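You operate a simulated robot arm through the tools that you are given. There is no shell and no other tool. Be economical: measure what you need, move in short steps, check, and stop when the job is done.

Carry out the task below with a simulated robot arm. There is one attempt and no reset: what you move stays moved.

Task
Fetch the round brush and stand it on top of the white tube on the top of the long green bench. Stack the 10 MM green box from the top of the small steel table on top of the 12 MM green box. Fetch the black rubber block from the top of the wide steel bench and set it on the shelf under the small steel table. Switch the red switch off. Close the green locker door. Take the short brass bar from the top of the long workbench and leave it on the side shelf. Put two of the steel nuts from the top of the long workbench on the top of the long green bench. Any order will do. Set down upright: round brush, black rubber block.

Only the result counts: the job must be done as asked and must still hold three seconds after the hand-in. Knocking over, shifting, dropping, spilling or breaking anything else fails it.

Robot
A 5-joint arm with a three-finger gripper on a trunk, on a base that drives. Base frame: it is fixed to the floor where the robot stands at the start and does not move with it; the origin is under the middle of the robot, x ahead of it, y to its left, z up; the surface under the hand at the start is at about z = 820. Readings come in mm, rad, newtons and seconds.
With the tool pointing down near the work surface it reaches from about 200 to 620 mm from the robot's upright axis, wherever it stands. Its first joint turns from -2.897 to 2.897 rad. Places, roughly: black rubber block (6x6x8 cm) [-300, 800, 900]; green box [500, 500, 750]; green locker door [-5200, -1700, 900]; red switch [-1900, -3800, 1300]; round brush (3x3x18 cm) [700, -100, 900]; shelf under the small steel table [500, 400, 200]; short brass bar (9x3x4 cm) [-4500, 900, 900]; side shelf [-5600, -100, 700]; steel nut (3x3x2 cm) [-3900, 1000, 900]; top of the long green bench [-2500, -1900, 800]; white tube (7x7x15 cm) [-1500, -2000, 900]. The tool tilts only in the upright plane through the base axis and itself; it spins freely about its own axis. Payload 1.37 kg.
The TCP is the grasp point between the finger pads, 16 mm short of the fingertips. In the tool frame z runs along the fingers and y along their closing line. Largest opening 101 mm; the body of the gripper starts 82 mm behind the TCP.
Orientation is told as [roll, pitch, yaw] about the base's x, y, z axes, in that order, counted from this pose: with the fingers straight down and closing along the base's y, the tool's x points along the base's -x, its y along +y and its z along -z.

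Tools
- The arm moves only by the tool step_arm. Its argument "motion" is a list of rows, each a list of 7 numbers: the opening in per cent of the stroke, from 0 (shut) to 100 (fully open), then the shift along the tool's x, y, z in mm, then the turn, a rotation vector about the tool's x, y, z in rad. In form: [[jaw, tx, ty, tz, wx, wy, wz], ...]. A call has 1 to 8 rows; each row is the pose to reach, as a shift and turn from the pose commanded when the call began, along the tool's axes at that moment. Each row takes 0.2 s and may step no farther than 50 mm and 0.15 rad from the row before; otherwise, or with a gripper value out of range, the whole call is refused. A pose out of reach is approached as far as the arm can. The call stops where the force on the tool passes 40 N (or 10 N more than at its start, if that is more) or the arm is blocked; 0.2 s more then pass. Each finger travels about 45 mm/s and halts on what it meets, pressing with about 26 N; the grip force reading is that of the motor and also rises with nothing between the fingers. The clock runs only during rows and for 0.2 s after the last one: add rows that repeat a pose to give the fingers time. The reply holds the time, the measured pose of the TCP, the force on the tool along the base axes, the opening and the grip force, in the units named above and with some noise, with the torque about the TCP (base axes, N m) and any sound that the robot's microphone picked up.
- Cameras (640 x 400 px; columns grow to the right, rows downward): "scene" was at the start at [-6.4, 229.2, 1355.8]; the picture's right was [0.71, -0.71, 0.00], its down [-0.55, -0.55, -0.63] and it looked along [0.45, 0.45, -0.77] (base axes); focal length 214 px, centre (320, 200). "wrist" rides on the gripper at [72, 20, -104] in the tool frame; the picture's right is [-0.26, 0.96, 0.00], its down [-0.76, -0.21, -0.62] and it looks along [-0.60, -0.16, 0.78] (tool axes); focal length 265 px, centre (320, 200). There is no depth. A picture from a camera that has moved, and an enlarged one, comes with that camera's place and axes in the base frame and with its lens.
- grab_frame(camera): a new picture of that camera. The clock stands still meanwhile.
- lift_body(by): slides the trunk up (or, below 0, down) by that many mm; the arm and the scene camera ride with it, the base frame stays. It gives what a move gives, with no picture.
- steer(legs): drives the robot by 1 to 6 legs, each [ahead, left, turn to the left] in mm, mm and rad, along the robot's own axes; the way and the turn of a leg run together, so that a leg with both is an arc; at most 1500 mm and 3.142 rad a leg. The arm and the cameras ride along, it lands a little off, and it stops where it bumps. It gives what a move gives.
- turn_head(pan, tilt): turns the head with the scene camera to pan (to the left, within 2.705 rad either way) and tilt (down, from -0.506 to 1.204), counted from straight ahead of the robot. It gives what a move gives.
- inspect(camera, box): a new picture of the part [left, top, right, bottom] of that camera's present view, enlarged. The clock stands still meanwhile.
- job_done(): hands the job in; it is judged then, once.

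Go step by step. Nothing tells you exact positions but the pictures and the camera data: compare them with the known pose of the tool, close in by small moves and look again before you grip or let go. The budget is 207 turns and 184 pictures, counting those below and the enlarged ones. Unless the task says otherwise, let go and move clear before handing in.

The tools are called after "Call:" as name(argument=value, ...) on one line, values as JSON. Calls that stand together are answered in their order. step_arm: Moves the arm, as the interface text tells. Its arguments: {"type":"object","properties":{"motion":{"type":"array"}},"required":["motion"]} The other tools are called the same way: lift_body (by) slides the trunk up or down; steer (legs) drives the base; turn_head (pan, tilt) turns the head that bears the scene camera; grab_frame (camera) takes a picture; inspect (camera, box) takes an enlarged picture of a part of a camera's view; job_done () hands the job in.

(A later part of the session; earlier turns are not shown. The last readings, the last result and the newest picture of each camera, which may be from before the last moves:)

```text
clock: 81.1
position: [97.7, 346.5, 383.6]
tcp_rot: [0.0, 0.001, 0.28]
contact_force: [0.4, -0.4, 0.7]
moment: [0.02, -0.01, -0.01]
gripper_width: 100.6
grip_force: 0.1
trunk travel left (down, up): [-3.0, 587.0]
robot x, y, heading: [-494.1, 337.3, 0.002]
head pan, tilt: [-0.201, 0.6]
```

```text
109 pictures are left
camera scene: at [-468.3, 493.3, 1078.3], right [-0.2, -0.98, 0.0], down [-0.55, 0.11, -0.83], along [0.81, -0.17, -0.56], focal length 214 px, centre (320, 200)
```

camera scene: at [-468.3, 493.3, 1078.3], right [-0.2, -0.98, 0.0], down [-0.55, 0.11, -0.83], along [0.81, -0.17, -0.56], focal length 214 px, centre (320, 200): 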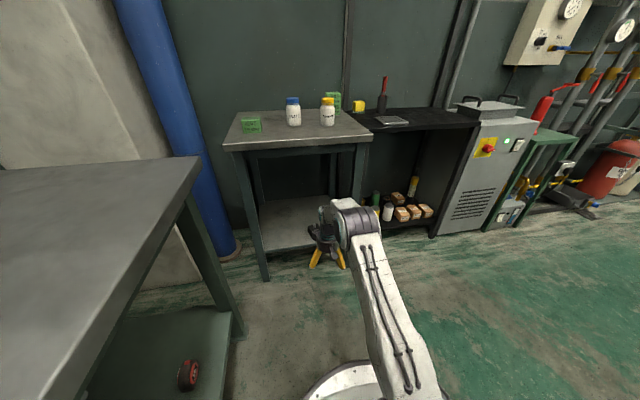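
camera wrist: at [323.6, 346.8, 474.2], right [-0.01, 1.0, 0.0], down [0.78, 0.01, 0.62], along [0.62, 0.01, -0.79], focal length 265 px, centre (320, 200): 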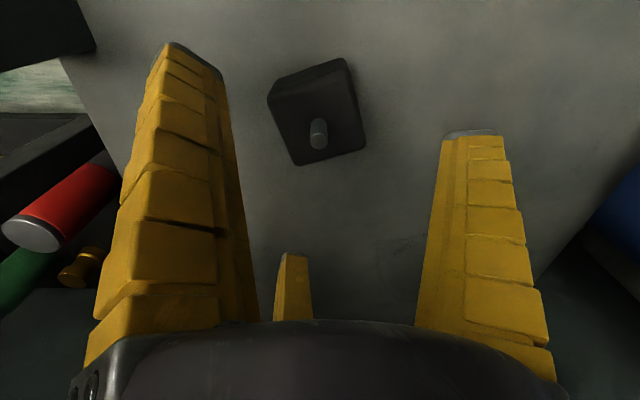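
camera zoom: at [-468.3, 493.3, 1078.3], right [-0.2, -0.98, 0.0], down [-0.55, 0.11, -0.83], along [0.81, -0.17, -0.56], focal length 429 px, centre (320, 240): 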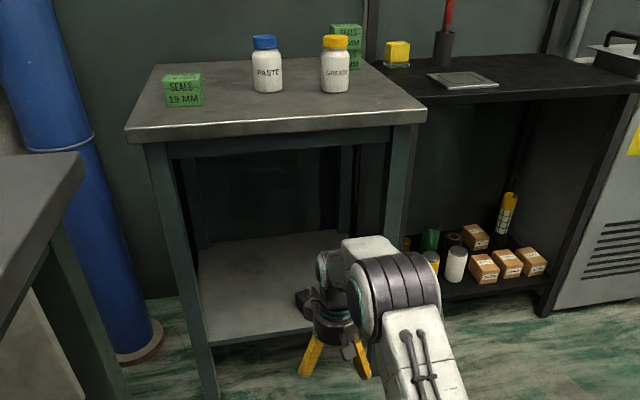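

Call:
lift_body(by=400)

Call:
step_arm(motion=[[100, 35, 10, -20, 0, 0, 0.07], [100, 70, 20, -40, 0, 0, 0.14], [100, 105, 30, -60, 0, 0, 0.21], [100, 140, 40, -80, 0, 0, 0.28]])

Call:
grab_frame(camera="scene")

Call:
steer(legs=[[0, -420, 0], [420, 0, 0]])

Call:
turn_head(pan=0.0, tilt=0.7)

Call:
grab_frame(camera="scene")

Call:
grab_frame(camera="wrist")

```text
clock: 85.0
position: [97.9, 347.4, 784.2]
tcp_rot: [0.001, 0.002, 0.278]
contact_force: [-0.2, -0.7, 0.3]
moment: [0.02, 0.0, 0.02]
gripper_width: 100.7
grip_force: 0.1
trunk travel left (down, up): [-403.0, 187.0]
robot x, y, heading: [-495.3, 337.6, -0.003]
head pan, tilt: [-0.201, 0.6]
```

```text
clock: 86.0
position: [-49.6, 348.0, 863.8]
tcp_rot: [-0.001, 0.002, -0.003]
contact_force: [-0.3, -0.2, 0.8]
moment: [-0.02, 0.0, 0.01]
gripper_width: 100.7
grip_force: 0.1
trunk travel left (down, up): [-403.0, 187.0]
robot x, y, heading: [-495.2, 335.3, 0.002]
head pan, tilt: [-0.201, 0.6]
```

```text
108 pictures are left
camera scene: at [-468.9, 493.3, 1478.3], right [-0.2, -0.98, 0.0], down [-0.55, 0.11, -0.83], along [0.81, -0.17, -0.56], focal length 214 px, centre (320, 200)
```

scene: 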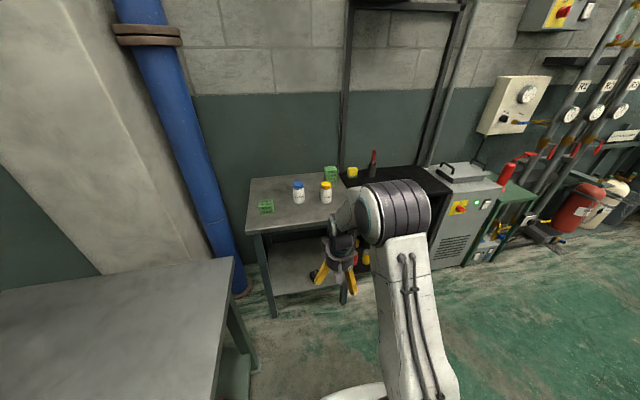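

```text
clock: 90.7
position: [371.3, -67.4, 864.5]
tcp_rot: [0.0, 0.002, 0.003]
contact_force: [-0.3, 0.3, -0.5]
moment: [0.0, 0.03, -0.02]
gripper_width: 100.5
grip_force: 0.0
trunk travel left (down, up): [-403.0, 187.0]
robot x, y, heading: [-68.5, -83.2, 0.0]
head pan, tilt: [-0.201, 0.6]
```

```text
clock: 91.5
position: [371.6, -68.5, 864.3]
tcp_rot: [0.0, 0.001, 0.003]
contact_force: [0.0, -0.1, -0.4]
moment: [0.0, -0.03, 0.0]
gripper_width: 100.6
grip_force: 0.1
trunk travel left (down, up): [-403.0, 187.0]
robot x, y, heading: [-73.1, -78.5, 0.003]
head pan, tilt: [0.0, 0.7]
```

```text
107 pictures are left
camera scene: at [-50.9, 95.0, 1469.7], right [0.0, -1.0, 0.0], down [-0.64, 0.0, -0.77], along [0.77, 0.0, -0.64], focal length 214 px, centre (320, 200)
```

scene: 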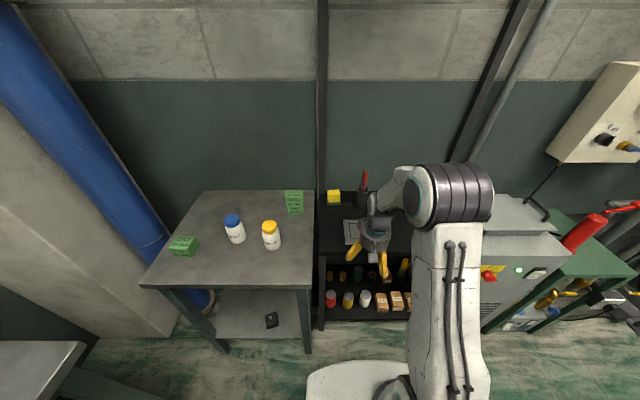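

```text
106 pictures are left
camera wrist: at [299.0, -47.8, 968.1], right [0.26, 0.96, 0.0], down [0.76, -0.21, 0.62], along [0.6, -0.16, -0.78], focal length 265 px, centre (320, 200)
```

wrist: 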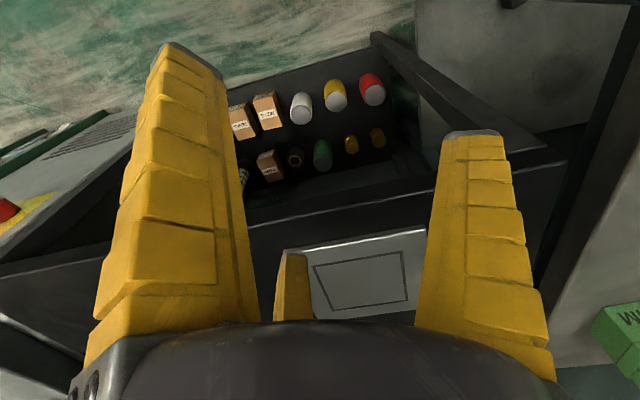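

The block stands on the shelf. Now I inspect the brush.

Call:
inspect(camera="scene", box=[310, 150, 470, 250])

Call:
step_arm(motion=[[100, 0, 0, -40, 0, 0, 0], [100, 0, 20, -80, 0, 0, 0], [100, 0, 60, -100, 0, 0, 0], [100, 0, 100, -100, 0, 0, 0], [100, 0, 140, -100, 0, 0, 0]])

Call:
grab_frame(camera="wrist")

Call:
inspect(camera="scene", box=[310, 150, 470, 250])

```text
4.00 times, centred on (390, 200) of scene
camera zoom: at [-50.9, 95.0, 1469.7], right [0.0, -1.0, 0.0], down [-0.64, 0.0, -0.77], along [0.77, 0.0, -0.64], focal length 858 px, centre (40, 200)
```

zoom: 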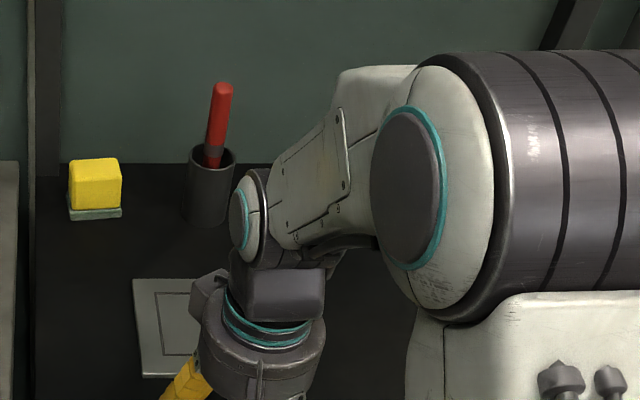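

```text
clock: 92.7
position: [371.7, 72.6, 963.3]
tcp_rot: [0.001, 0.0, 0.001]
contact_force: [-0.6, -0.3, -0.4]
moment: [-0.03, -0.03, 0.02]
gripper_width: 100.4
grip_force: 0.0
trunk travel left (down, up): [-403.0, 187.0]
robot x, y, heading: [-68.6, -80.9, 0.001]
head pan, tilt: [0.0, 0.7]
```

```text
104 pictures are left
camera wrist: at [298.1, 93.1, 1067.8], right [0.26, 0.96, 0.0], down [0.76, -0.21, 0.62], along [0.6, -0.16, -0.78], focal length 265 px, centre (320, 200)
```

wrist: 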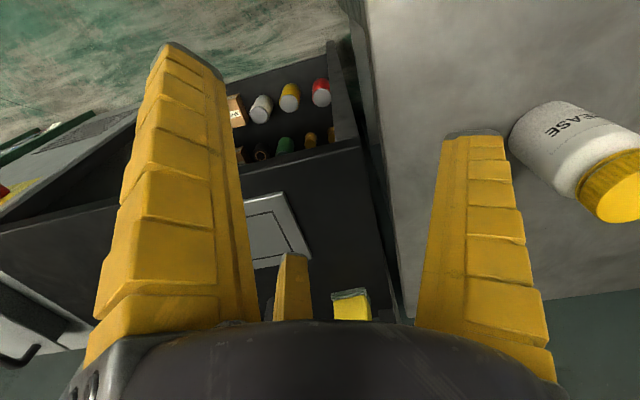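

```text
4.00 times, centred on (390, 200) of scene
camera zoom: at [-50.8, 95.4, 1469.6], right [0.0, -1.0, 0.0], down [-0.64, 0.0, -0.76], along [0.76, 0.0, -0.64], focal length 858 px, centre (40, 200)
```

zoom: 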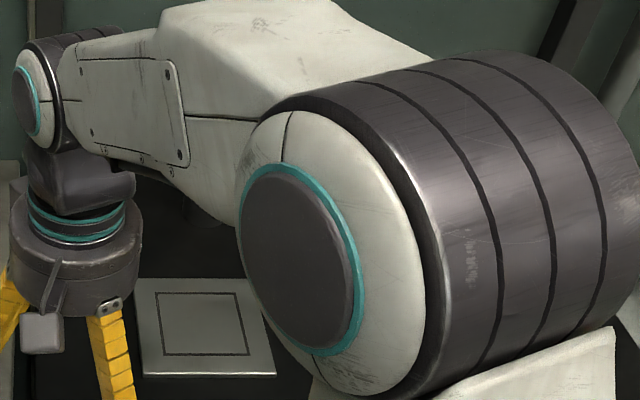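

The brush stands in a cup at about (703,-94), handle from z≈906 to 993. It's beyond vertical reach, so I'll approach with the tool tilted forward, nearly horizontal.

Call:
lift_body(by=100)

Call:
step_arm(motion=[[100, 0, -30, 0, 0, -0.14, 0], [100, 0, -60, 0, 0, -0.28, 0], [100, 0, -90, 0, 0, -0.42, 0], [100, 0, -115, 0, 0, -0.56, 0], [100, 0, -140, 0, 0, -0.7, 0], [100, 0, -155, 0, 0, -0.84, 0], [100, 0, -160, 0, 0, -0.98, 0], [100, 0, -166, 0, 0, -1.12, 0]])

Call:
steer(legs=[[60, 0, 0]])

Call:
grab_frame(camera="wrist")

Call:
grab_frame(camera="scene")

```text
clock: 94.0
position: [371.5, 71.8, 1062.9]
tcp_rot: [0.0, 0.001, 0.002]
contact_force: [-0.3, -0.2, 0.4]
moment: [-0.01, -0.03, 0.01]
gripper_width: 100.6
grip_force: 0.1
trunk travel left (down, up): [-503.0, 87.0]
robot x, y, heading: [-76.2, -76.9, 0.002]
head pan, tilt: [0.0, 0.7]
```

```text
clock: 95.8
position: [430.7, -82.6, 1088.4]
tcp_rot: [-0.009, -1.12, 0.003]
contact_force: [0.2, 0.0, 0.3]
moment: [0.02, 0.02, -0.01]
gripper_width: 100.7
grip_force: 0.0
out of reach, approached as far as the arm can: row 1, 2, 3, 4, 5, 6, 7, 8
trunk travel left (down, up): [-503.0, 87.0]
robot x, y, heading: [-77.0, -75.9, 0.002]
head pan, tilt: [0.0, 0.7]
```

```text
clock: 96.8
position: [491.1, -81.2, 1087.5]
tcp_rot: [-0.005, -1.118, 0.003]
contact_force: [-0.6, -0.2, -0.1]
moment: [-0.04, 0.02, -0.01]
gripper_width: 100.6
grip_force: 0.0
trunk travel left (down, up): [-503.0, 87.0]
robot x, y, heading: [-14.0, -75.7, 0.003]
head pan, tilt: [0.0, 0.7]
```

```text
102 pictures are left
camera wrist: at [365.2, -61.7, 1068.3], right [0.12, 0.96, 0.23], down [-0.23, -0.2, 0.95], along [0.97, -0.17, 0.2], focal length 265 px, centre (320, 200)
```

wrist: 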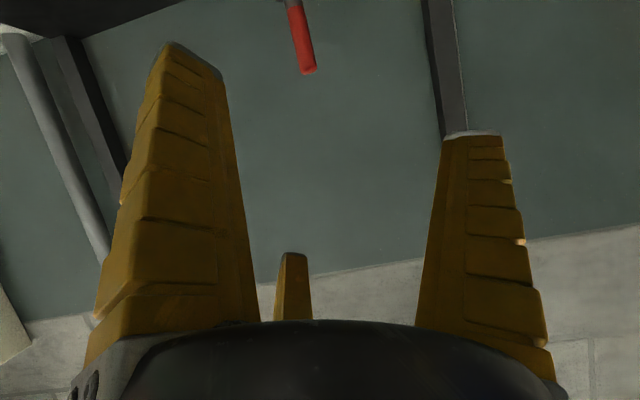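

```text
101 pictures are left
camera scene: at [9.7, 95.2, 1569.6], right [0.0, -1.0, 0.0], down [-0.64, 0.0, -0.76], along [0.76, 0.0, -0.64], focal length 214 px, centre (320, 200)
```

scene: 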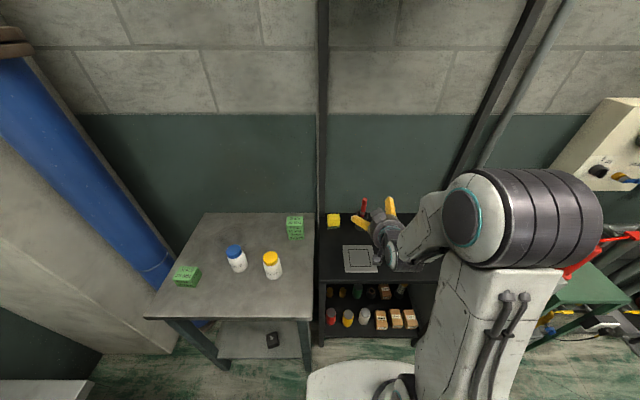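

Call:
inspect(camera="scene", box=[330, 180, 426, 240])

Call:
inspect(camera="wrist", box=[240, 0, 400, 100])

```text
6.67 times, centred on (378, 210) of scene
camera zoom: at [9.7, 95.2, 1569.6], right [0.0, -1.0, 0.0], down [-0.64, 0.0, -0.76], along [0.76, 0.0, -0.64], focal length 1430 px, centre (-67, 133)
```

zoom: 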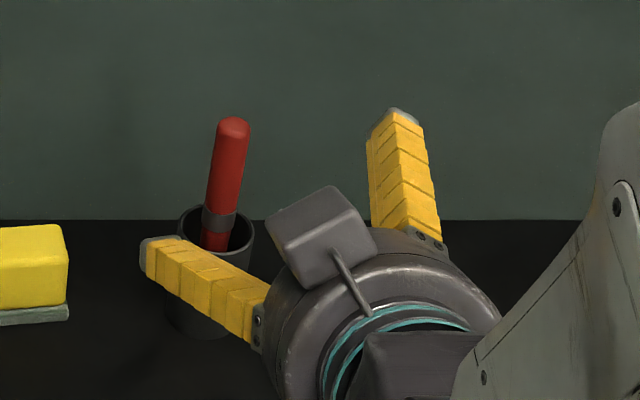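

```text
4.00 times, centred on (320, 50) of wrist
camera zoom: at [365.2, -61.7, 1068.3], right [0.12, 0.96, 0.23], down [-0.23, -0.2, 0.95], along [0.97, -0.17, 0.2], focal length 1062 px, centre (320, 800)
```

zoom: 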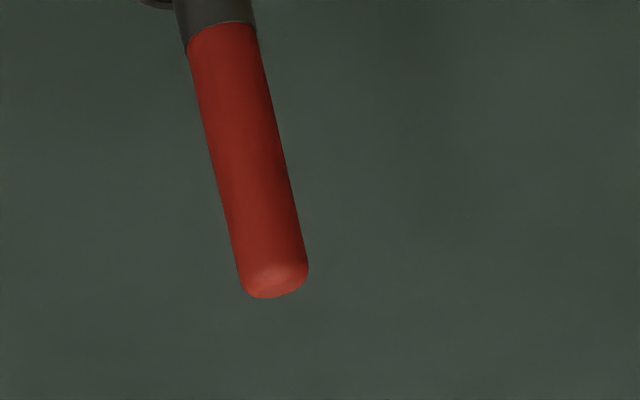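

The handle axis is vertical at (722,-100), tip z≈980. I move to a pre-grip point along the finger direction.

Call:
step_arm(motion=[[100, 9, -6, 40, 0, 0, 0], [100, 18, -12, 80, 0, 0, 0], [100, 27, -19, 120, 0, 0, 0], [100, 27, -19, 160, 0, 0, 0]])

Call:
grab_frame(camera="wrist")

Call:
inspect(camera="scene", box=[330, 180, 426, 240])

```text
clock: 97.8
position: [621.9, -90.0, 992.7]
tcp_rot: [-0.018, -1.116, 0.003]
contact_force: [0.2, -0.3, -0.4]
moment: [0.0, 0.02, 0.02]
gripper_width: 100.4
grip_force: 0.1
out of reach, approached as far as the arm can: row 2, 3, 4
trunk travel left (down, up): [-503.0, 87.0]
robot x, y, heading: [-15.9, -76.3, 0.004]
head pan, tilt: [0.0, 0.7]
```

```text
98 pictures are left
camera wrist: at [497.5, -68.4, 973.2], right [0.13, 0.96, 0.23], down [-0.23, -0.2, 0.95], along [0.96, -0.18, 0.2], focal length 265 px, centre (320, 200)
```

wrist: 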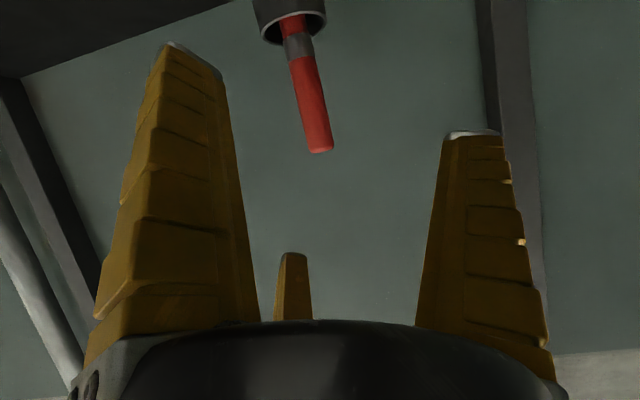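

```text
6.67 times, centred on (378, 210) of scene
camera zoom: at [9.2, 95.1, 1569.7], right [0.0, -1.0, 0.0], down [-0.64, 0.0, -0.76], along [0.76, 0.0, -0.64], focal length 1430 px, centre (-67, 133)
```

zoom: 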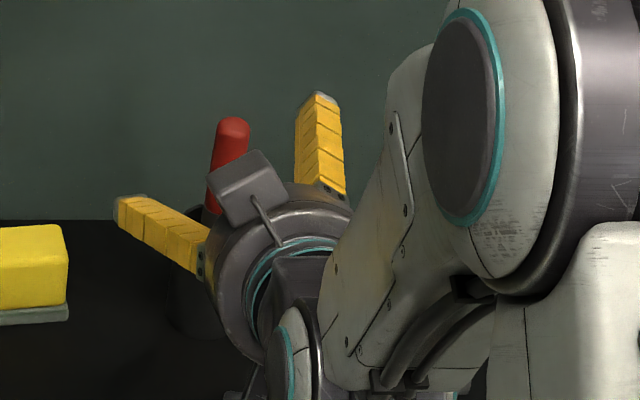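

Call:
step_arm(motion=[[100, 0, -5, 35, 0.016, 0, 0.008], [100, 0, -10, 70, 0.032, 0, 0.015], [100, 0, -10, 95, 0.032, 0, 0.015]])

Call:
grab_frame(camera="wrist")

Call:
inspect(camera="scene", box=[330, 180, 426, 240])

```text
clock: 98.5
position: [708.8, -102.2, 952.6]
tcp_rot: [0.0, -1.118, -0.032]
contact_force: [0.2, 0.6, 0.3]
moment: [0.01, -0.03, 0.0]
gripper_width: 100.5
grip_force: 0.0
trunk travel left (down, up): [-503.0, 87.0]
robot x, y, heading: [-14.3, -77.2, 0.0]
head pan, tilt: [0.0, 0.7]
```

```text
96 pictures are left
camera wrist: at [583.5, -77.7, 933.4], right [0.15, 0.96, 0.24], down [-0.23, -0.2, 0.95], along [0.96, -0.2, 0.2], focal length 265 px, centre (320, 200)
```

wrist: 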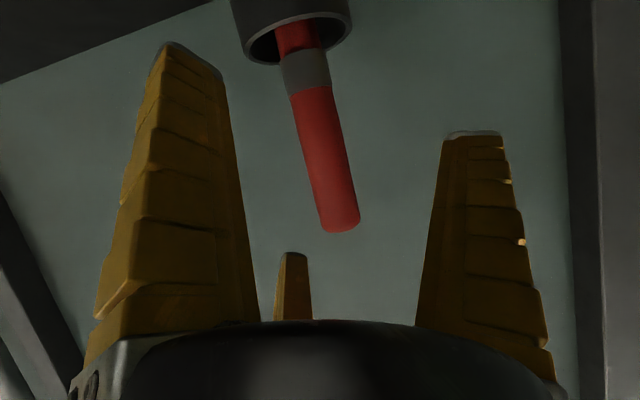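

```text
6.67 times, centred on (378, 210) of scene
camera zoom: at [8.7, 95.2, 1569.7], right [0.0, -1.0, 0.0], down [-0.64, 0.0, -0.76], along [0.76, 0.0, -0.64], focal length 1430 px, centre (-67, 133)
```

zoom: 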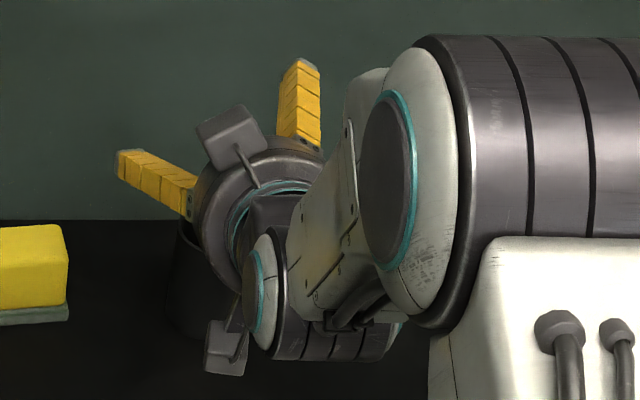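

Call:
step_arm(motion=[[100, 0, 2, 14, 0, 0, 0], [60, 0, 2, 14, 0, 0, 0], [0, 0, 2, 14, 0, 0, 0], [0, 0, 2, 14, 0, 0, 0], [0, 0, 2, 14, 0, 0, 0], [0, 0, 2, 14, 0, 0, 0], [0, 0, 2, 14, 0, 0, 0]])

Call:
grab_frame(camera="wrist")

```text
clock: 100.2
position: [720.5, -100.7, 946.2]
tcp_rot: [0.001, -1.12, -0.031]
contact_force: [0.3, 0.8, 0.2]
moment: [-0.02, -0.02, -0.02]
gripper_width: 28.5
grip_force: 26.5
trunk travel left (down, up): [-503.0, 87.0]
robot x, y, heading: [-15.1, -80.1, -0.0]
head pan, tilt: [0.0, 0.7]
```

```text
94 pictures are left
camera wrist: at [595.8, -76.4, 926.9], right [0.14, 0.96, 0.24], down [-0.23, -0.2, 0.95], along [0.96, -0.19, 0.2], focal length 265 px, centre (320, 200)
```

wrist: 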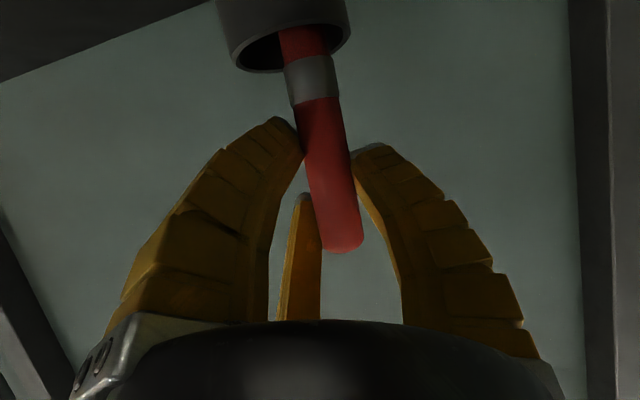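

Gripped. I lift it straight up out of the cup.

Call:
lift_body(by=85)

Call:
grab_frame(camera="wrist")

Call:
step_arm(motion=[[0, -18, 0, -8.7, 0, 0, 0], [0, -36, 0, -17.4, 0, 0, 0]])

Call:
grab_frame(camera="scene")

Call:
grab_frame(camera="wrist")

```text
clock: 101.4
position: [720.8, -100.5, 1030.0]
tcp_rot: [0.001, -1.119, -0.032]
contact_force: [0.1, 0.1, -0.4]
moment: [0.01, 0.01, 0.0]
gripper_width: 27.1
grip_force: 26.2
trunk travel left (down, up): [-588.0, 2.0]
robot x, y, heading: [-13.5, -76.9, 0.002]
head pan, tilt: [0.0, 0.7]
```

```text
93 pictures are left
camera wrist: at [595.9, -76.3, 1011.7], right [0.14, 0.96, 0.24], down [-0.23, -0.2, 0.95], along [0.96, -0.19, 0.2], focal length 265 px, centre (320, 200)
```

wrist: 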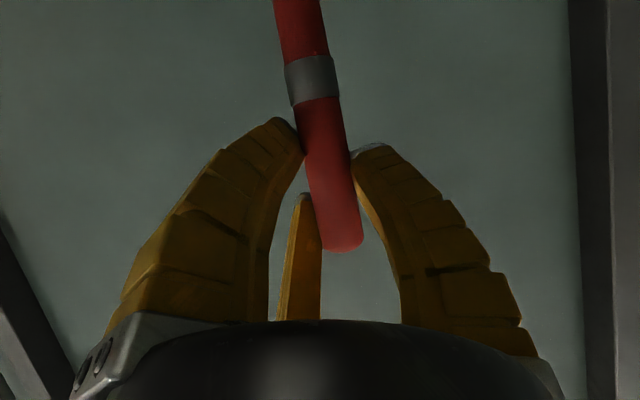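

```text
clock: 102.0
position: [720.6, -100.2, 1071.7]
tcp_rot: [0.001, -1.119, -0.03]
contact_force: [0.3, -0.5, -0.4]
moment: [0.02, 0.03, -0.02]
gripper_width: 27.4
grip_force: 26.0
trunk travel left (down, up): [-588.0, 2.0]
robot x, y, heading: [-15.3, -82.0, 0.005]
head pan, tilt: [0.0, 0.7]
```

```text
92 pictures are left
camera scene: at [8.1, 95.2, 1654.6], right [0.0, -1.0, 0.0], down [-0.64, 0.0, -0.77], along [0.77, 0.0, -0.64], focal length 214 px, centre (320, 200)
```

scene: 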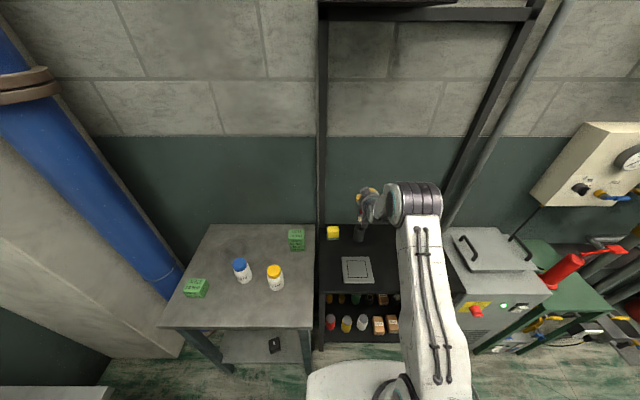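

```text
91 pictures are left
camera wrist: at [595.8, -76.3, 1052.3], right [0.14, 0.96, 0.24], down [-0.23, -0.2, 0.95], along [0.96, -0.19, 0.2], focal length 265 px, centre (320, 200)
```

wrist: 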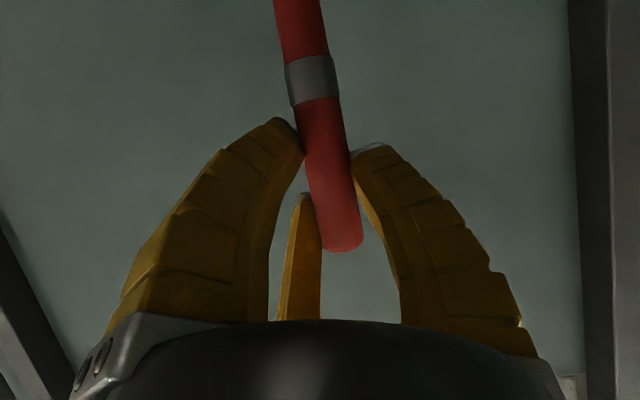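

Brush is out of the cup. I drive back clear of the bench and look toward the long green bench.

Call:
steer(legs=[[-500, 0, 0]])

Call:
turn_head(pan=-2.05, tilt=0.35)

Call:
grab_frame(camera="scene")

Call:
turn_head(pan=-2.7, tilt=0.35)

Call:
grab_frame(camera="scene")

```text
clock: 104.9
position: [222.4, -97.8, 1072.1]
tcp_rot: [0.001, -1.118, -0.027]
contact_force: [-0.6, -0.6, -0.9]
moment: [-0.02, -0.03, -0.01]
gripper_width: 26.8
grip_force: 26.0
trunk travel left (down, up): [-588.0, 2.0]
robot x, y, heading: [-512.8, -83.3, 0.007]
head pan, tilt: [0.0, 0.7]
```

```text
clock: 106.9
position: [222.5, -99.2, 1070.8]
tcp_rot: [0.002, -1.118, -0.027]
contact_force: [0.2, -0.1, 0.2]
moment: [0.0, -0.01, 0.01]
gripper_width: 26.9
grip_force: 26.5
trunk travel left (down, up): [-588.0, 2.0]
robot x, y, heading: [-514.8, -82.9, 0.002]
head pan, tilt: [-2.051, 0.351]
```

```text
90 pictures are left
camera scene: at [-618.7, 9.1, 1686.1], right [-0.89, 0.45, 0.0], down [0.16, 0.31, -0.94], along [-0.43, -0.84, -0.34], focal length 214 px, centre (320, 200)
```

scene: 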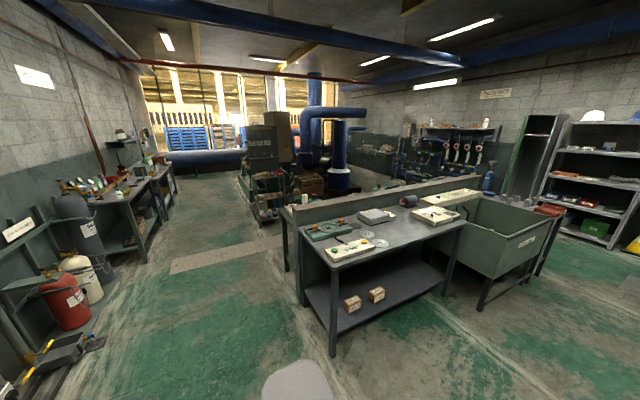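

```text
clock: 107.9
position: [222.7, -98.5, 1070.8]
tcp_rot: [0.0, -1.117, -0.026]
contact_force: [-0.8, 0.3, -0.1]
moment: [0.0, -0.01, 0.0]
gripper_width: 27.0
grip_force: 26.8
trunk travel left (down, up): [-588.0, 2.0]
robot x, y, heading: [-514.9, -81.5, 0.01]
head pan, tilt: [-2.7, 0.351]
```

```text
89 pictures are left
camera scene: at [-660.3, 51.5, 1686.1], right [-0.44, 0.9, 0.0], down [0.31, 0.15, -0.94], along [-0.85, -0.41, -0.34], focal length 214 px, centre (320, 200)
```

scene: 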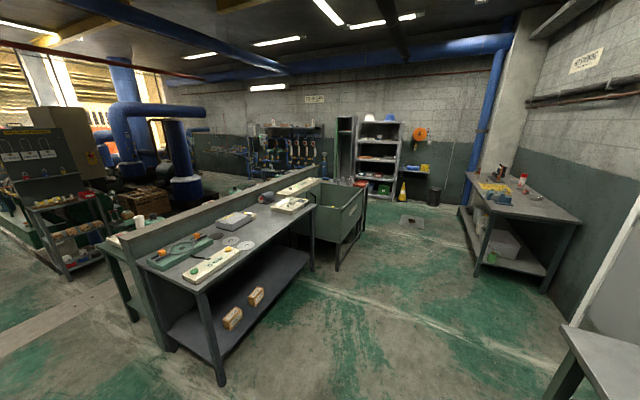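

The green bench is behind the central partition, its open side facing -y. I retract the arm, then drive around the island to the far side.

Call:
step_arm(motion=[[0, 18, 0, -38, 0, 0, 0], [0, 36, 0, -76, 0, 0, 0], [0, 55, 0, -114, 0, 0, 0], [0, 73, 0, -152, 0, 0, 0], [0, 91, 0, -190, 0, 0, 0], [0, 109, 0, -225, 0, 0, 0]])

Call:
steer(legs=[[0, 0, -1.571], [1275, 0, 0], [1275, 0, 0]])

Call:
turn_head(pan=-2.3, tilt=0.6)

Call:
grab_frame(camera="scene")

```text
clock: 109.3
position: [5.9, -92.9, 1068.1]
tcp_rot: [0.002, -1.118, -0.027]
contact_force: [0.2, -0.4, 0.4]
moment: [0.01, 0.0, 0.02]
gripper_width: 27.1
grip_force: 25.9
out of reach, approached as far as the arm can: row 6
trunk travel left (down, up): [-588.0, 2.0]
robot x, y, heading: [-515.4, -82.3, 0.009]
head pan, tilt: [-2.7, 0.351]
```

```text
clock: 125.5
position: [-528.6, -3141.8, 1070.3]
tcp_rot: [0.002, -1.119, -1.609]
contact_force: [0.4, 0.6, 0.3]
moment: [0.0, 0.03, -0.02]
gripper_width: 27.0
grip_force: 25.7
trunk travel left (down, up): [-588.0, 2.0]
robot x, y, heading: [-513.0, -2622.1, -1.574]
head pan, tilt: [-2.7, 0.351]
```

```text
clock: 126.4
position: [-528.5, -3140.5, 1070.2]
tcp_rot: [0.002, -1.119, -1.607]
contact_force: [0.5, 0.8, -0.1]
moment: [-0.02, 0.0, 0.01]
gripper_width: 27.3
grip_force: 25.9
trunk travel left (down, up): [-588.0, 2.0]
robot x, y, heading: [-513.7, -2620.2, -1.571]
head pan, tilt: [-2.3, 0.6]
```

```text
88 pictures are left
camera scene: at [-404.1, -2502.7, 1663.3], right [0.67, 0.74, 0.0], down [0.42, -0.38, -0.83], along [-0.61, 0.55, -0.56], focal length 214 px, centre (320, 200)
```

scene: 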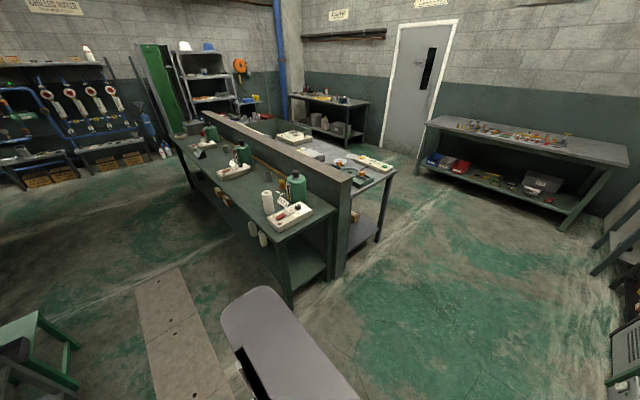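

The white tube stands near (-1461,-2012) on the green bench. I turn to face the bench from the aisle.

Call:
steer(legs=[[0, 0, 3.14], [-200, 0, 0], [0, 940, 0]])

Call:
turn_head(pan=0.0, tilt=0.75)

Call:
grab_frame(camera="scene")

Call:
grab_frame(camera="wrist")

```text
clock: 139.8
position: [-1440.8, -2308.6, 1069.8]
tcp_rot: [0.001, -1.119, 1.551]
contact_force: [-0.6, 0.5, -0.7]
moment: [0.0, -0.01, 0.0]
gripper_width: 26.7
grip_force: 26.1
trunk travel left (down, up): [-588.0, 2.0]
robot x, y, heading: [-1451.0, -2827.2, 1.582]
head pan, tilt: [-2.3, 0.6]
```

```text
clock: 142.0
position: [-1443.1, -2308.5, 1069.9]
tcp_rot: [0.0, -1.118, 1.548]
contact_force: [0.9, -0.4, -0.3]
moment: [-0.01, 0.0, -0.02]
gripper_width: 26.5
grip_force: 26.1
trunk travel left (down, up): [-588.0, 2.0]
robot x, y, heading: [-1449.6, -2828.2, 1.582]
head pan, tilt: [0.0, 0.75]
```

```text
87 pictures are left
camera scene: at [-1626.4, -2808.6, 1650.4], right [1.0, 0.01, 0.0], down [0.01, -0.68, -0.73], along [-0.01, 0.73, -0.68], focal length 214 px, centre (320, 200)
```

scene: 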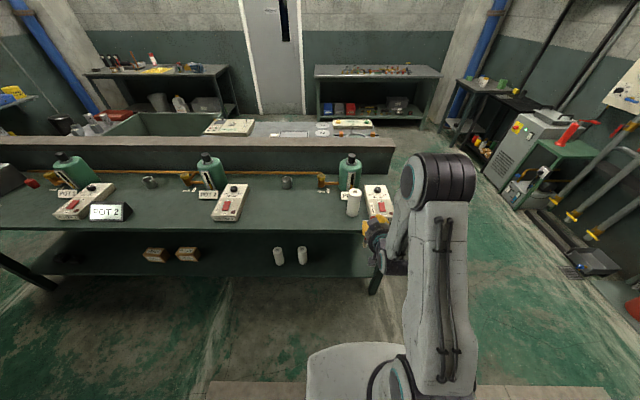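

```text
86 pictures are left
camera wrist: at [-1464.4, -2433.2, 1050.5], right [-0.96, 0.14, 0.24], down [0.2, -0.23, 0.95], along [0.18, 0.96, 0.2], focal length 265 px, centre (320, 200)
```

wrist: 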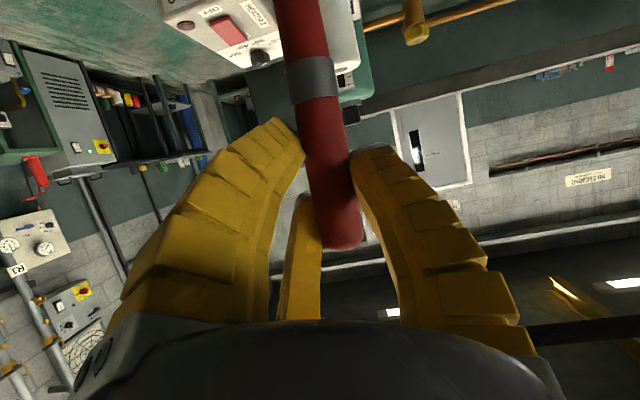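

Call:
inspect(camera="scene", box=[320, 160, 416, 220])

Call:
inspect(camera="scene", box=[330, 200, 426, 300])

```text
6.67 times, centred on (368, 190) of scene
camera zoom: at [-1626.4, -2808.6, 1650.4], right [1.0, 0.01, 0.0], down [0.01, -0.68, -0.73], along [-0.01, 0.73, -0.68], focal length 1430 px, centre (0, 267)
```

zoom: 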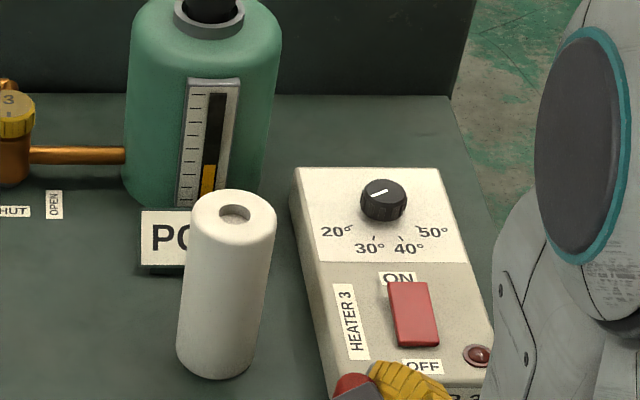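

```text
4.00 times, centred on (378, 250) of scene
camera zoom: at [-1626.4, -2808.6, 1650.4], right [1.0, 0.01, 0.0], down [0.01, -0.68, -0.73], along [-0.01, 0.73, -0.68], focal length 858 px, centre (88, 0)
```

zoom: 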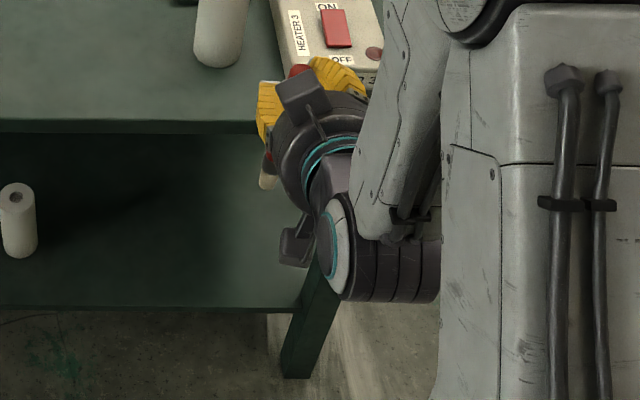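

The tube is a roll at about (-1458,-1990), top z≈940. I raise the brush well above it and drive closer.

Call:
step_arm(motion=[[0, -29, 0, -14, 0, 0, 0], [0, -58, 0, -28, 0, 0, 0]])

Call:
steer(legs=[[170, 0, 0]])

Call:
turn_head(pan=-0.3, tilt=0.85)

Call:
grab_frame(camera="scene")

Call:
grab_frame(camera="wrist")

```text
clock: 142.6
position: [-1441.7, -2309.5, 1135.0]
tcp_rot: [0.001, -1.121, 1.548]
contact_force: [0.5, -0.1, -0.2]
moment: [0.01, -0.03, 0.0]
gripper_width: 26.5
grip_force: 26.1
trunk travel left (down, up): [-588.0, 2.0]
robot x, y, heading: [-1450.1, -2825.9, 1.582]
head pan, tilt: [0.0, 0.75]
```

```text
clock: 144.0
position: [-1444.0, -2137.1, 1132.9]
tcp_rot: [0.002, -1.117, 1.551]
contact_force: [0.4, 0.7, 0.1]
moment: [0.0, -0.02, 0.03]
gripper_width: 26.4
grip_force: 26.5
trunk travel left (down, up): [-588.0, 2.0]
robot x, y, heading: [-1453.4, -2656.8, 1.581]
head pan, tilt: [0.0, 0.75]
```

```text
clock: 144.8
position: [-1443.9, -2137.3, 1134.0]
tcp_rot: [0.001, -1.118, 1.55]
contact_force: [-0.3, -0.2, -0.9]
moment: [-0.01, -0.02, -0.02]
gripper_width: 26.5
grip_force: 25.9
trunk travel left (down, up): [-588.0, 2.0]
robot x, y, heading: [-1451.6, -2657.5, 1.585]
head pan, tilt: [-0.3, 0.85]
```

```text
83 pictures are left
camera scene: at [-1605.4, -2645.2, 1642.4], right [0.96, -0.28, 0.0], down [-0.21, -0.72, -0.66], along [0.19, 0.63, -0.75], focal length 214 px, centre (320, 200)
```

scene: 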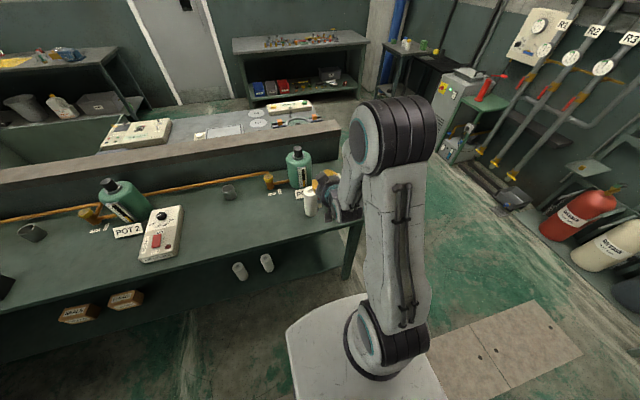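

```text
82 pictures are left
camera wrist: at [-1466.5, -2261.9, 1114.7], right [-0.96, 0.14, 0.24], down [0.2, -0.23, 0.95], along [0.18, 0.96, 0.2], focal length 265 px, centre (320, 200)
```

wrist: 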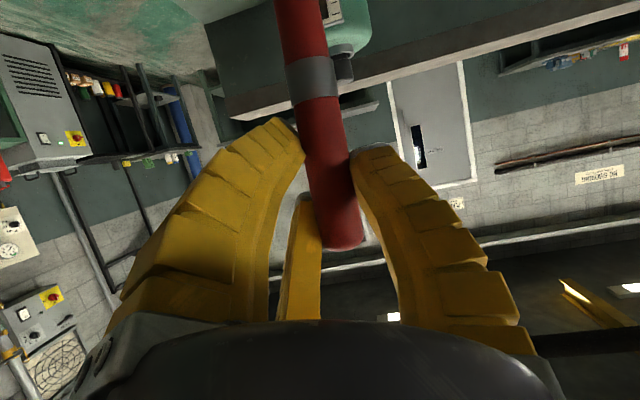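

Call:
inspect(camera="scene", box=[280, 140, 376, 230])

```text
4.44 times, centred on (328, 185) of scene
camera zoom: at [-1605.4, -2645.2, 1642.4], right [0.96, -0.28, 0.0], down [-0.21, -0.72, -0.66], along [0.19, 0.63, -0.75], focal length 953 px, centre (284, 267)
```

zoom: 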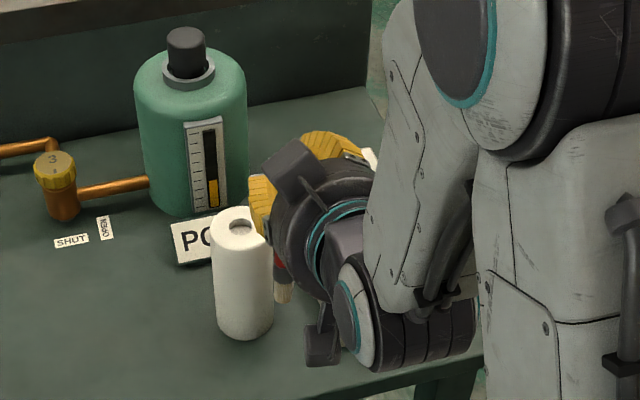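

Combining views the tube is about (-1462,-2010), top ≈957. I strafe to its x and extend forward.

Call:
steer(legs=[[0, 20, 0]])

Call:
step_arm(motion=[[0, -18, 0, 37, 0, 0, 0], [0, -36, 0, 75, 0, 0, 0], [0, -53, 0, 110, 0, 0, 0]])

Call:
turn_head(pan=0.35, tilt=0.75)

Call:
grab_frame(camera="scene")

Call:
turn_head(pan=-0.3, tilt=0.75)

Call:
grab_frame(camera="scene")

```text
clock: 145.6
position: [-1465.0, -2136.2, 1133.2]
tcp_rot: [-0.002, -1.118, 1.552]
contact_force: [-0.2, 0.2, 0.3]
moment: [0.02, 0.0, -0.03]
gripper_width: 26.6
grip_force: 25.6
trunk travel left (down, up): [-588.0, 2.0]
robot x, y, heading: [-1470.2, -2658.8, 1.581]
head pan, tilt: [-0.3, 0.85]
```

```text
clock: 146.4
position: [-1460.9, -2014.6, 1133.1]
tcp_rot: [-0.001, -1.115, 1.548]
contact_force: [-0.5, -0.1, -0.5]
moment: [0.0, 0.03, -0.02]
gripper_width: 26.6
grip_force: 26.1
trunk travel left (down, up): [-588.0, 2.0]
robot x, y, heading: [-1474.3, -2658.9, 1.585]
head pan, tilt: [-0.3, 0.85]
```

```text
clock: 147.4
position: [-1461.1, -2016.8, 1133.4]
tcp_rot: [0.001, -1.118, 1.551]
contact_force: [-0.4, 0.7, -0.7]
moment: [0.01, -0.03, -0.05]
gripper_width: 26.4
grip_force: 25.7
trunk travel left (down, up): [-588.0, 2.0]
robot x, y, heading: [-1472.2, -2658.7, 1.586]
head pan, tilt: [0.351, 0.75]
```

```text
80 pictures are left
camera scene: at [-1676.7, -2643.0, 1650.4], right [0.94, 0.35, 0.0], down [0.24, -0.64, -0.73], along [-0.26, 0.68, -0.68], focal length 214 px, centre (320, 200)
```

scene: 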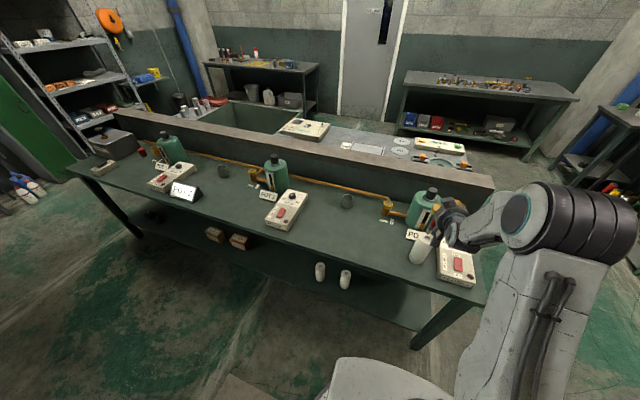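

```text
clock: 148.5
position: [-1461.8, -2017.7, 1132.4]
tcp_rot: [0.0, -1.118, 1.549]
contact_force: [-0.2, 0.1, -0.8]
moment: [-0.03, 0.02, -0.03]
gripper_width: 26.6
grip_force: 25.7
trunk travel left (down, up): [-588.0, 2.0]
robot x, y, heading: [-1474.2, -2656.2, 1.581]
head pan, tilt: [-0.3, 0.75]
```

```text
79 pictures are left
camera scene: at [-1623.9, -2641.0, 1650.4], right [0.96, -0.28, 0.0], down [-0.19, -0.65, -0.73], along [0.21, 0.7, -0.68], focal length 214 px, centre (320, 200)
```

scene: 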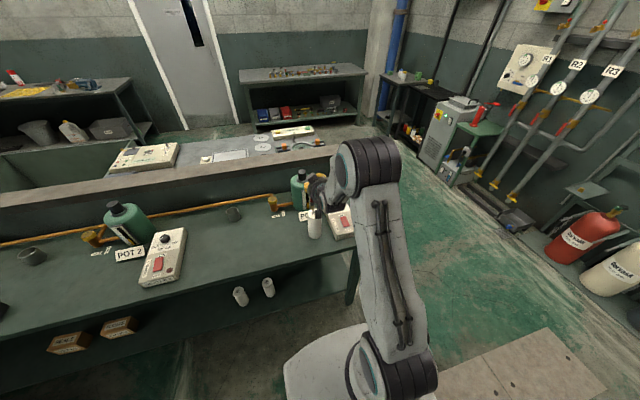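

Call:
inspect(camera="scene", box=[280, 160, 360, 260])

Call:
turn_head(pan=0.35, tilt=0.75)

Call:
inspect(camera="scene", box=[396, 190, 476, 280])

```text
4.00 times, centred on (320, 210) of scene
camera zoom: at [-1623.9, -2641.0, 1650.4], right [0.96, -0.28, 0.0], down [-0.19, -0.65, -0.73], along [0.21, 0.7, -0.68], focal length 858 px, centre (320, 160)
```

zoom: 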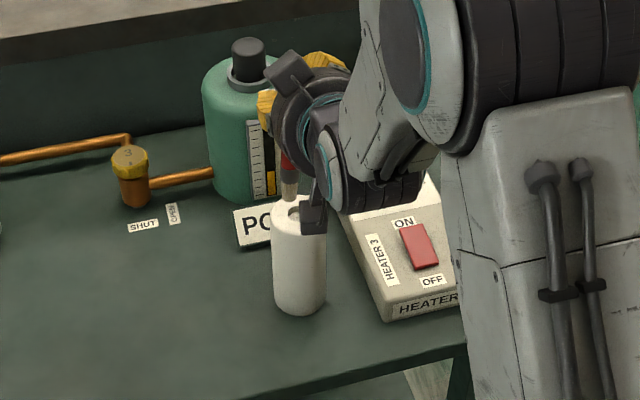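

```text
clock: 149.5
position: [-1460.9, -2016.2, 1132.9]
tcp_rot: [0.002, -1.118, 1.549]
contact_force: [0.6, 0.7, -0.2]
moment: [0.03, 0.02, 0.03]
gripper_width: 26.4
grip_force: 26.3
trunk travel left (down, up): [-588.0, 2.0]
robot x, y, heading: [-1470.0, -2659.5, 1.586]
head pan, tilt: [0.351, 0.75]
```

```text
4.44 times, centred on (436, 235) of scene
camera zoom: at [-1676.7, -2643.0, 1650.4], right [0.94, 0.35, 0.0], down [0.24, -0.64, -0.73], along [-0.26, 0.68, -0.68], focal length 953 px, centre (-196, 44)
```

zoom: 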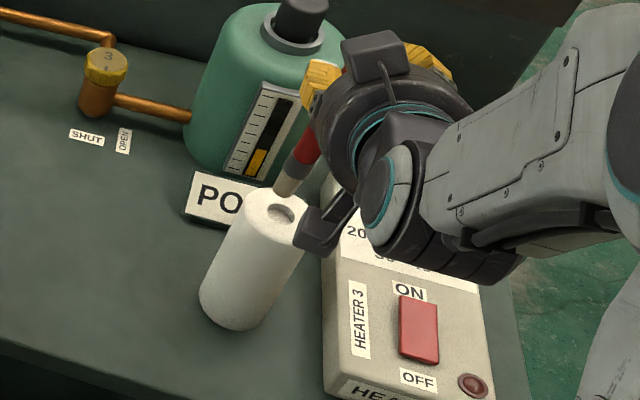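

Call:
step_arm(motion=[[0, 8, -4, 6, 0, 0, 0], [0, 16.3, -4, 12.3, 0, 0, 0]])

Call:
inspect(camera="scene", box=[408, 210, 448, 260])

Call:
turn_head(pan=-0.3, tilt=0.75)

Call:
inspect(camera="scene", box=[295, 190, 335, 240])

```text
clock: 150.1
position: [-1457.0, -2013.3, 1113.8]
tcp_rot: [-0.005, -1.117, 1.55]
contact_force: [0.6, 1.4, -0.1]
moment: [-0.03, 0.02, 0.02]
gripper_width: 26.7
grip_force: 26.3
trunk travel left (down, up): [-588.0, 2.0]
robot x, y, heading: [-1477.4, -2659.0, 1.583]
head pan, tilt: [0.351, 0.75]
```

```text
8.00 times, centred on (428, 235) of scene
camera zoom: at [-1676.8, -2642.8, 1650.4], right [0.93, 0.36, 0.0], down [0.24, -0.64, -0.73], along [-0.26, 0.68, -0.68], focal length 1716 px, centre (-544, -80)
```

zoom: 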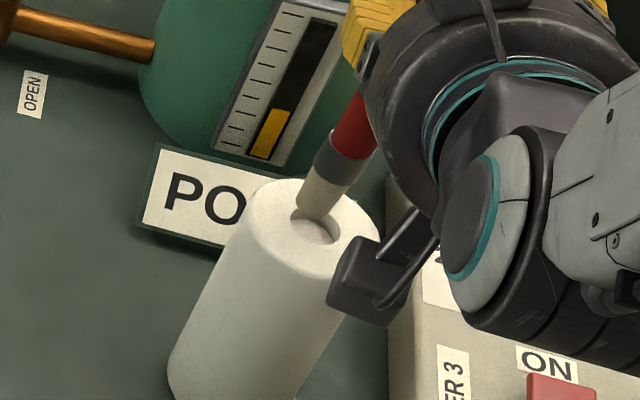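

```text
clock: 151.1
position: [-1457.2, -2012.3, 1112.6]
tcp_rot: [-0.004, -1.119, 1.551]
contact_force: [-0.2, -0.8, -0.3]
moment: [-0.01, 0.02, 0.01]
gripper_width: 26.5
grip_force: 26.4
trunk travel left (down, up): [-588.0, 2.0]
robot x, y, heading: [-1474.9, -2657.3, 1.585]
head pan, tilt: [-0.3, 0.75]
```

```text
8.00 times, centred on (315, 215) of scene
camera zoom: at [-1623.9, -2641.0, 1650.4], right [0.96, -0.28, 0.0], down [-0.19, -0.65, -0.73], along [0.21, 0.7, -0.68], focal length 1716 px, centre (360, 80)
```

zoom: 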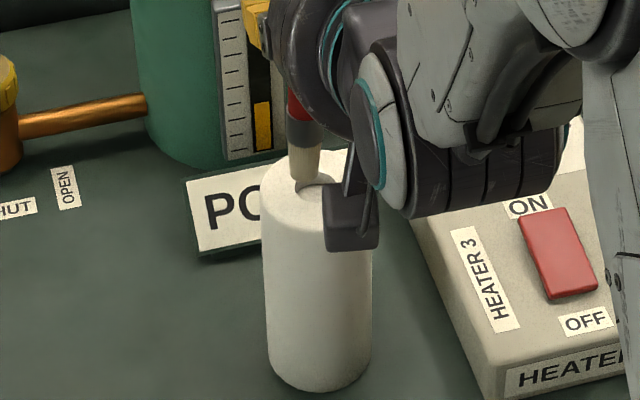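

The bristle end (~17 mm) is narrower than the roll's centre hole (~24 mm), so I'll stand it on the solid ring, about 20 mm to the -x side, and lower to contact.

Call:
step_arm(motion=[[0, 0, 13, 0, 0, 0, 0], [0, 3.6, 13, 1.7, 0, 0, 0], [0, 7.2, 13, 3.5, 0, 0, 0]])

Call:
inspect(camera="scene", box=[295, 190, 335, 240])

Call:
turn_head(pan=0.35, tilt=0.75)

Call:
inspect(camera="scene", box=[408, 210, 448, 260])

```text
clock: 151.9
position: [-1467.5, -2011.9, 1104.6]
tcp_rot: [0.011, -1.119, 1.55]
contact_force: [0.7, -0.2, 0.0]
moment: [-0.04, 0.01, -0.04]
gripper_width: 26.4
grip_force: 26.6
trunk travel left (down, up): [-588.0, 2.0]
robot x, y, heading: [-1469.6, -2657.4, 1.578]
head pan, tilt: [-0.3, 0.75]
```

```text
8.00 times, centred on (315, 215) of scene
camera zoom: at [-1623.9, -2640.9, 1650.4], right [0.96, -0.28, 0.0], down [-0.19, -0.65, -0.73], along [0.21, 0.7, -0.68], focal length 1716 px, centre (360, 80)
```

zoom: 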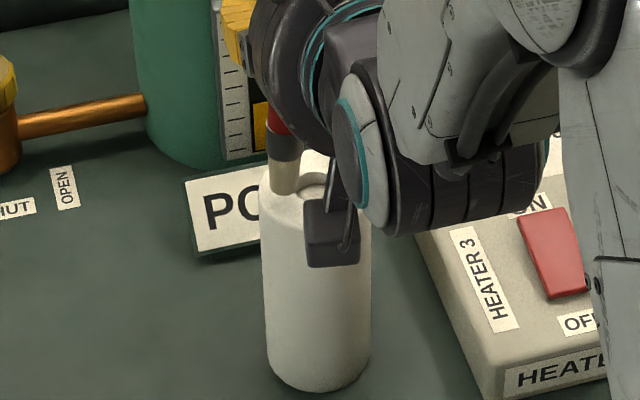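

```text
clock: 153.0
position: [-1466.6, -2012.5, 1105.6]
tcp_rot: [0.01, -1.119, 1.551]
contact_force: [0.2, -0.2, 0.6]
moment: [-0.01, 0.01, 0.0]
gripper_width: 26.6
grip_force: 26.5
trunk travel left (down, up): [-588.0, 2.0]
robot x, y, heading: [-1468.6, -2663.2, 1.587]
head pan, tilt: [0.351, 0.75]
```

```text
8.00 times, centred on (428, 235) of scene
camera zoom: at [-1676.7, -2643.0, 1650.4], right [0.94, 0.35, 0.0], down [0.24, -0.64, -0.73], along [-0.26, 0.68, -0.68], focal length 1716 px, centre (-544, -80)
```

zoom: 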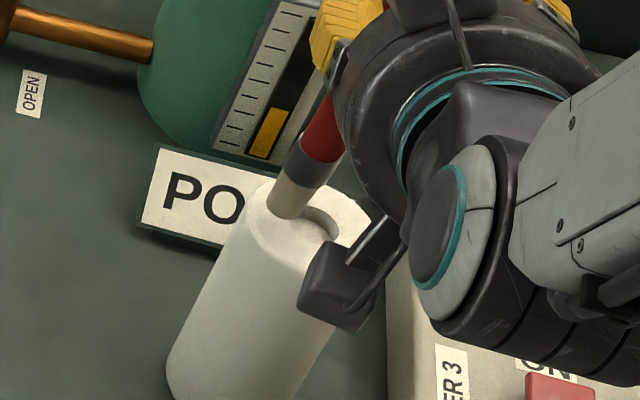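

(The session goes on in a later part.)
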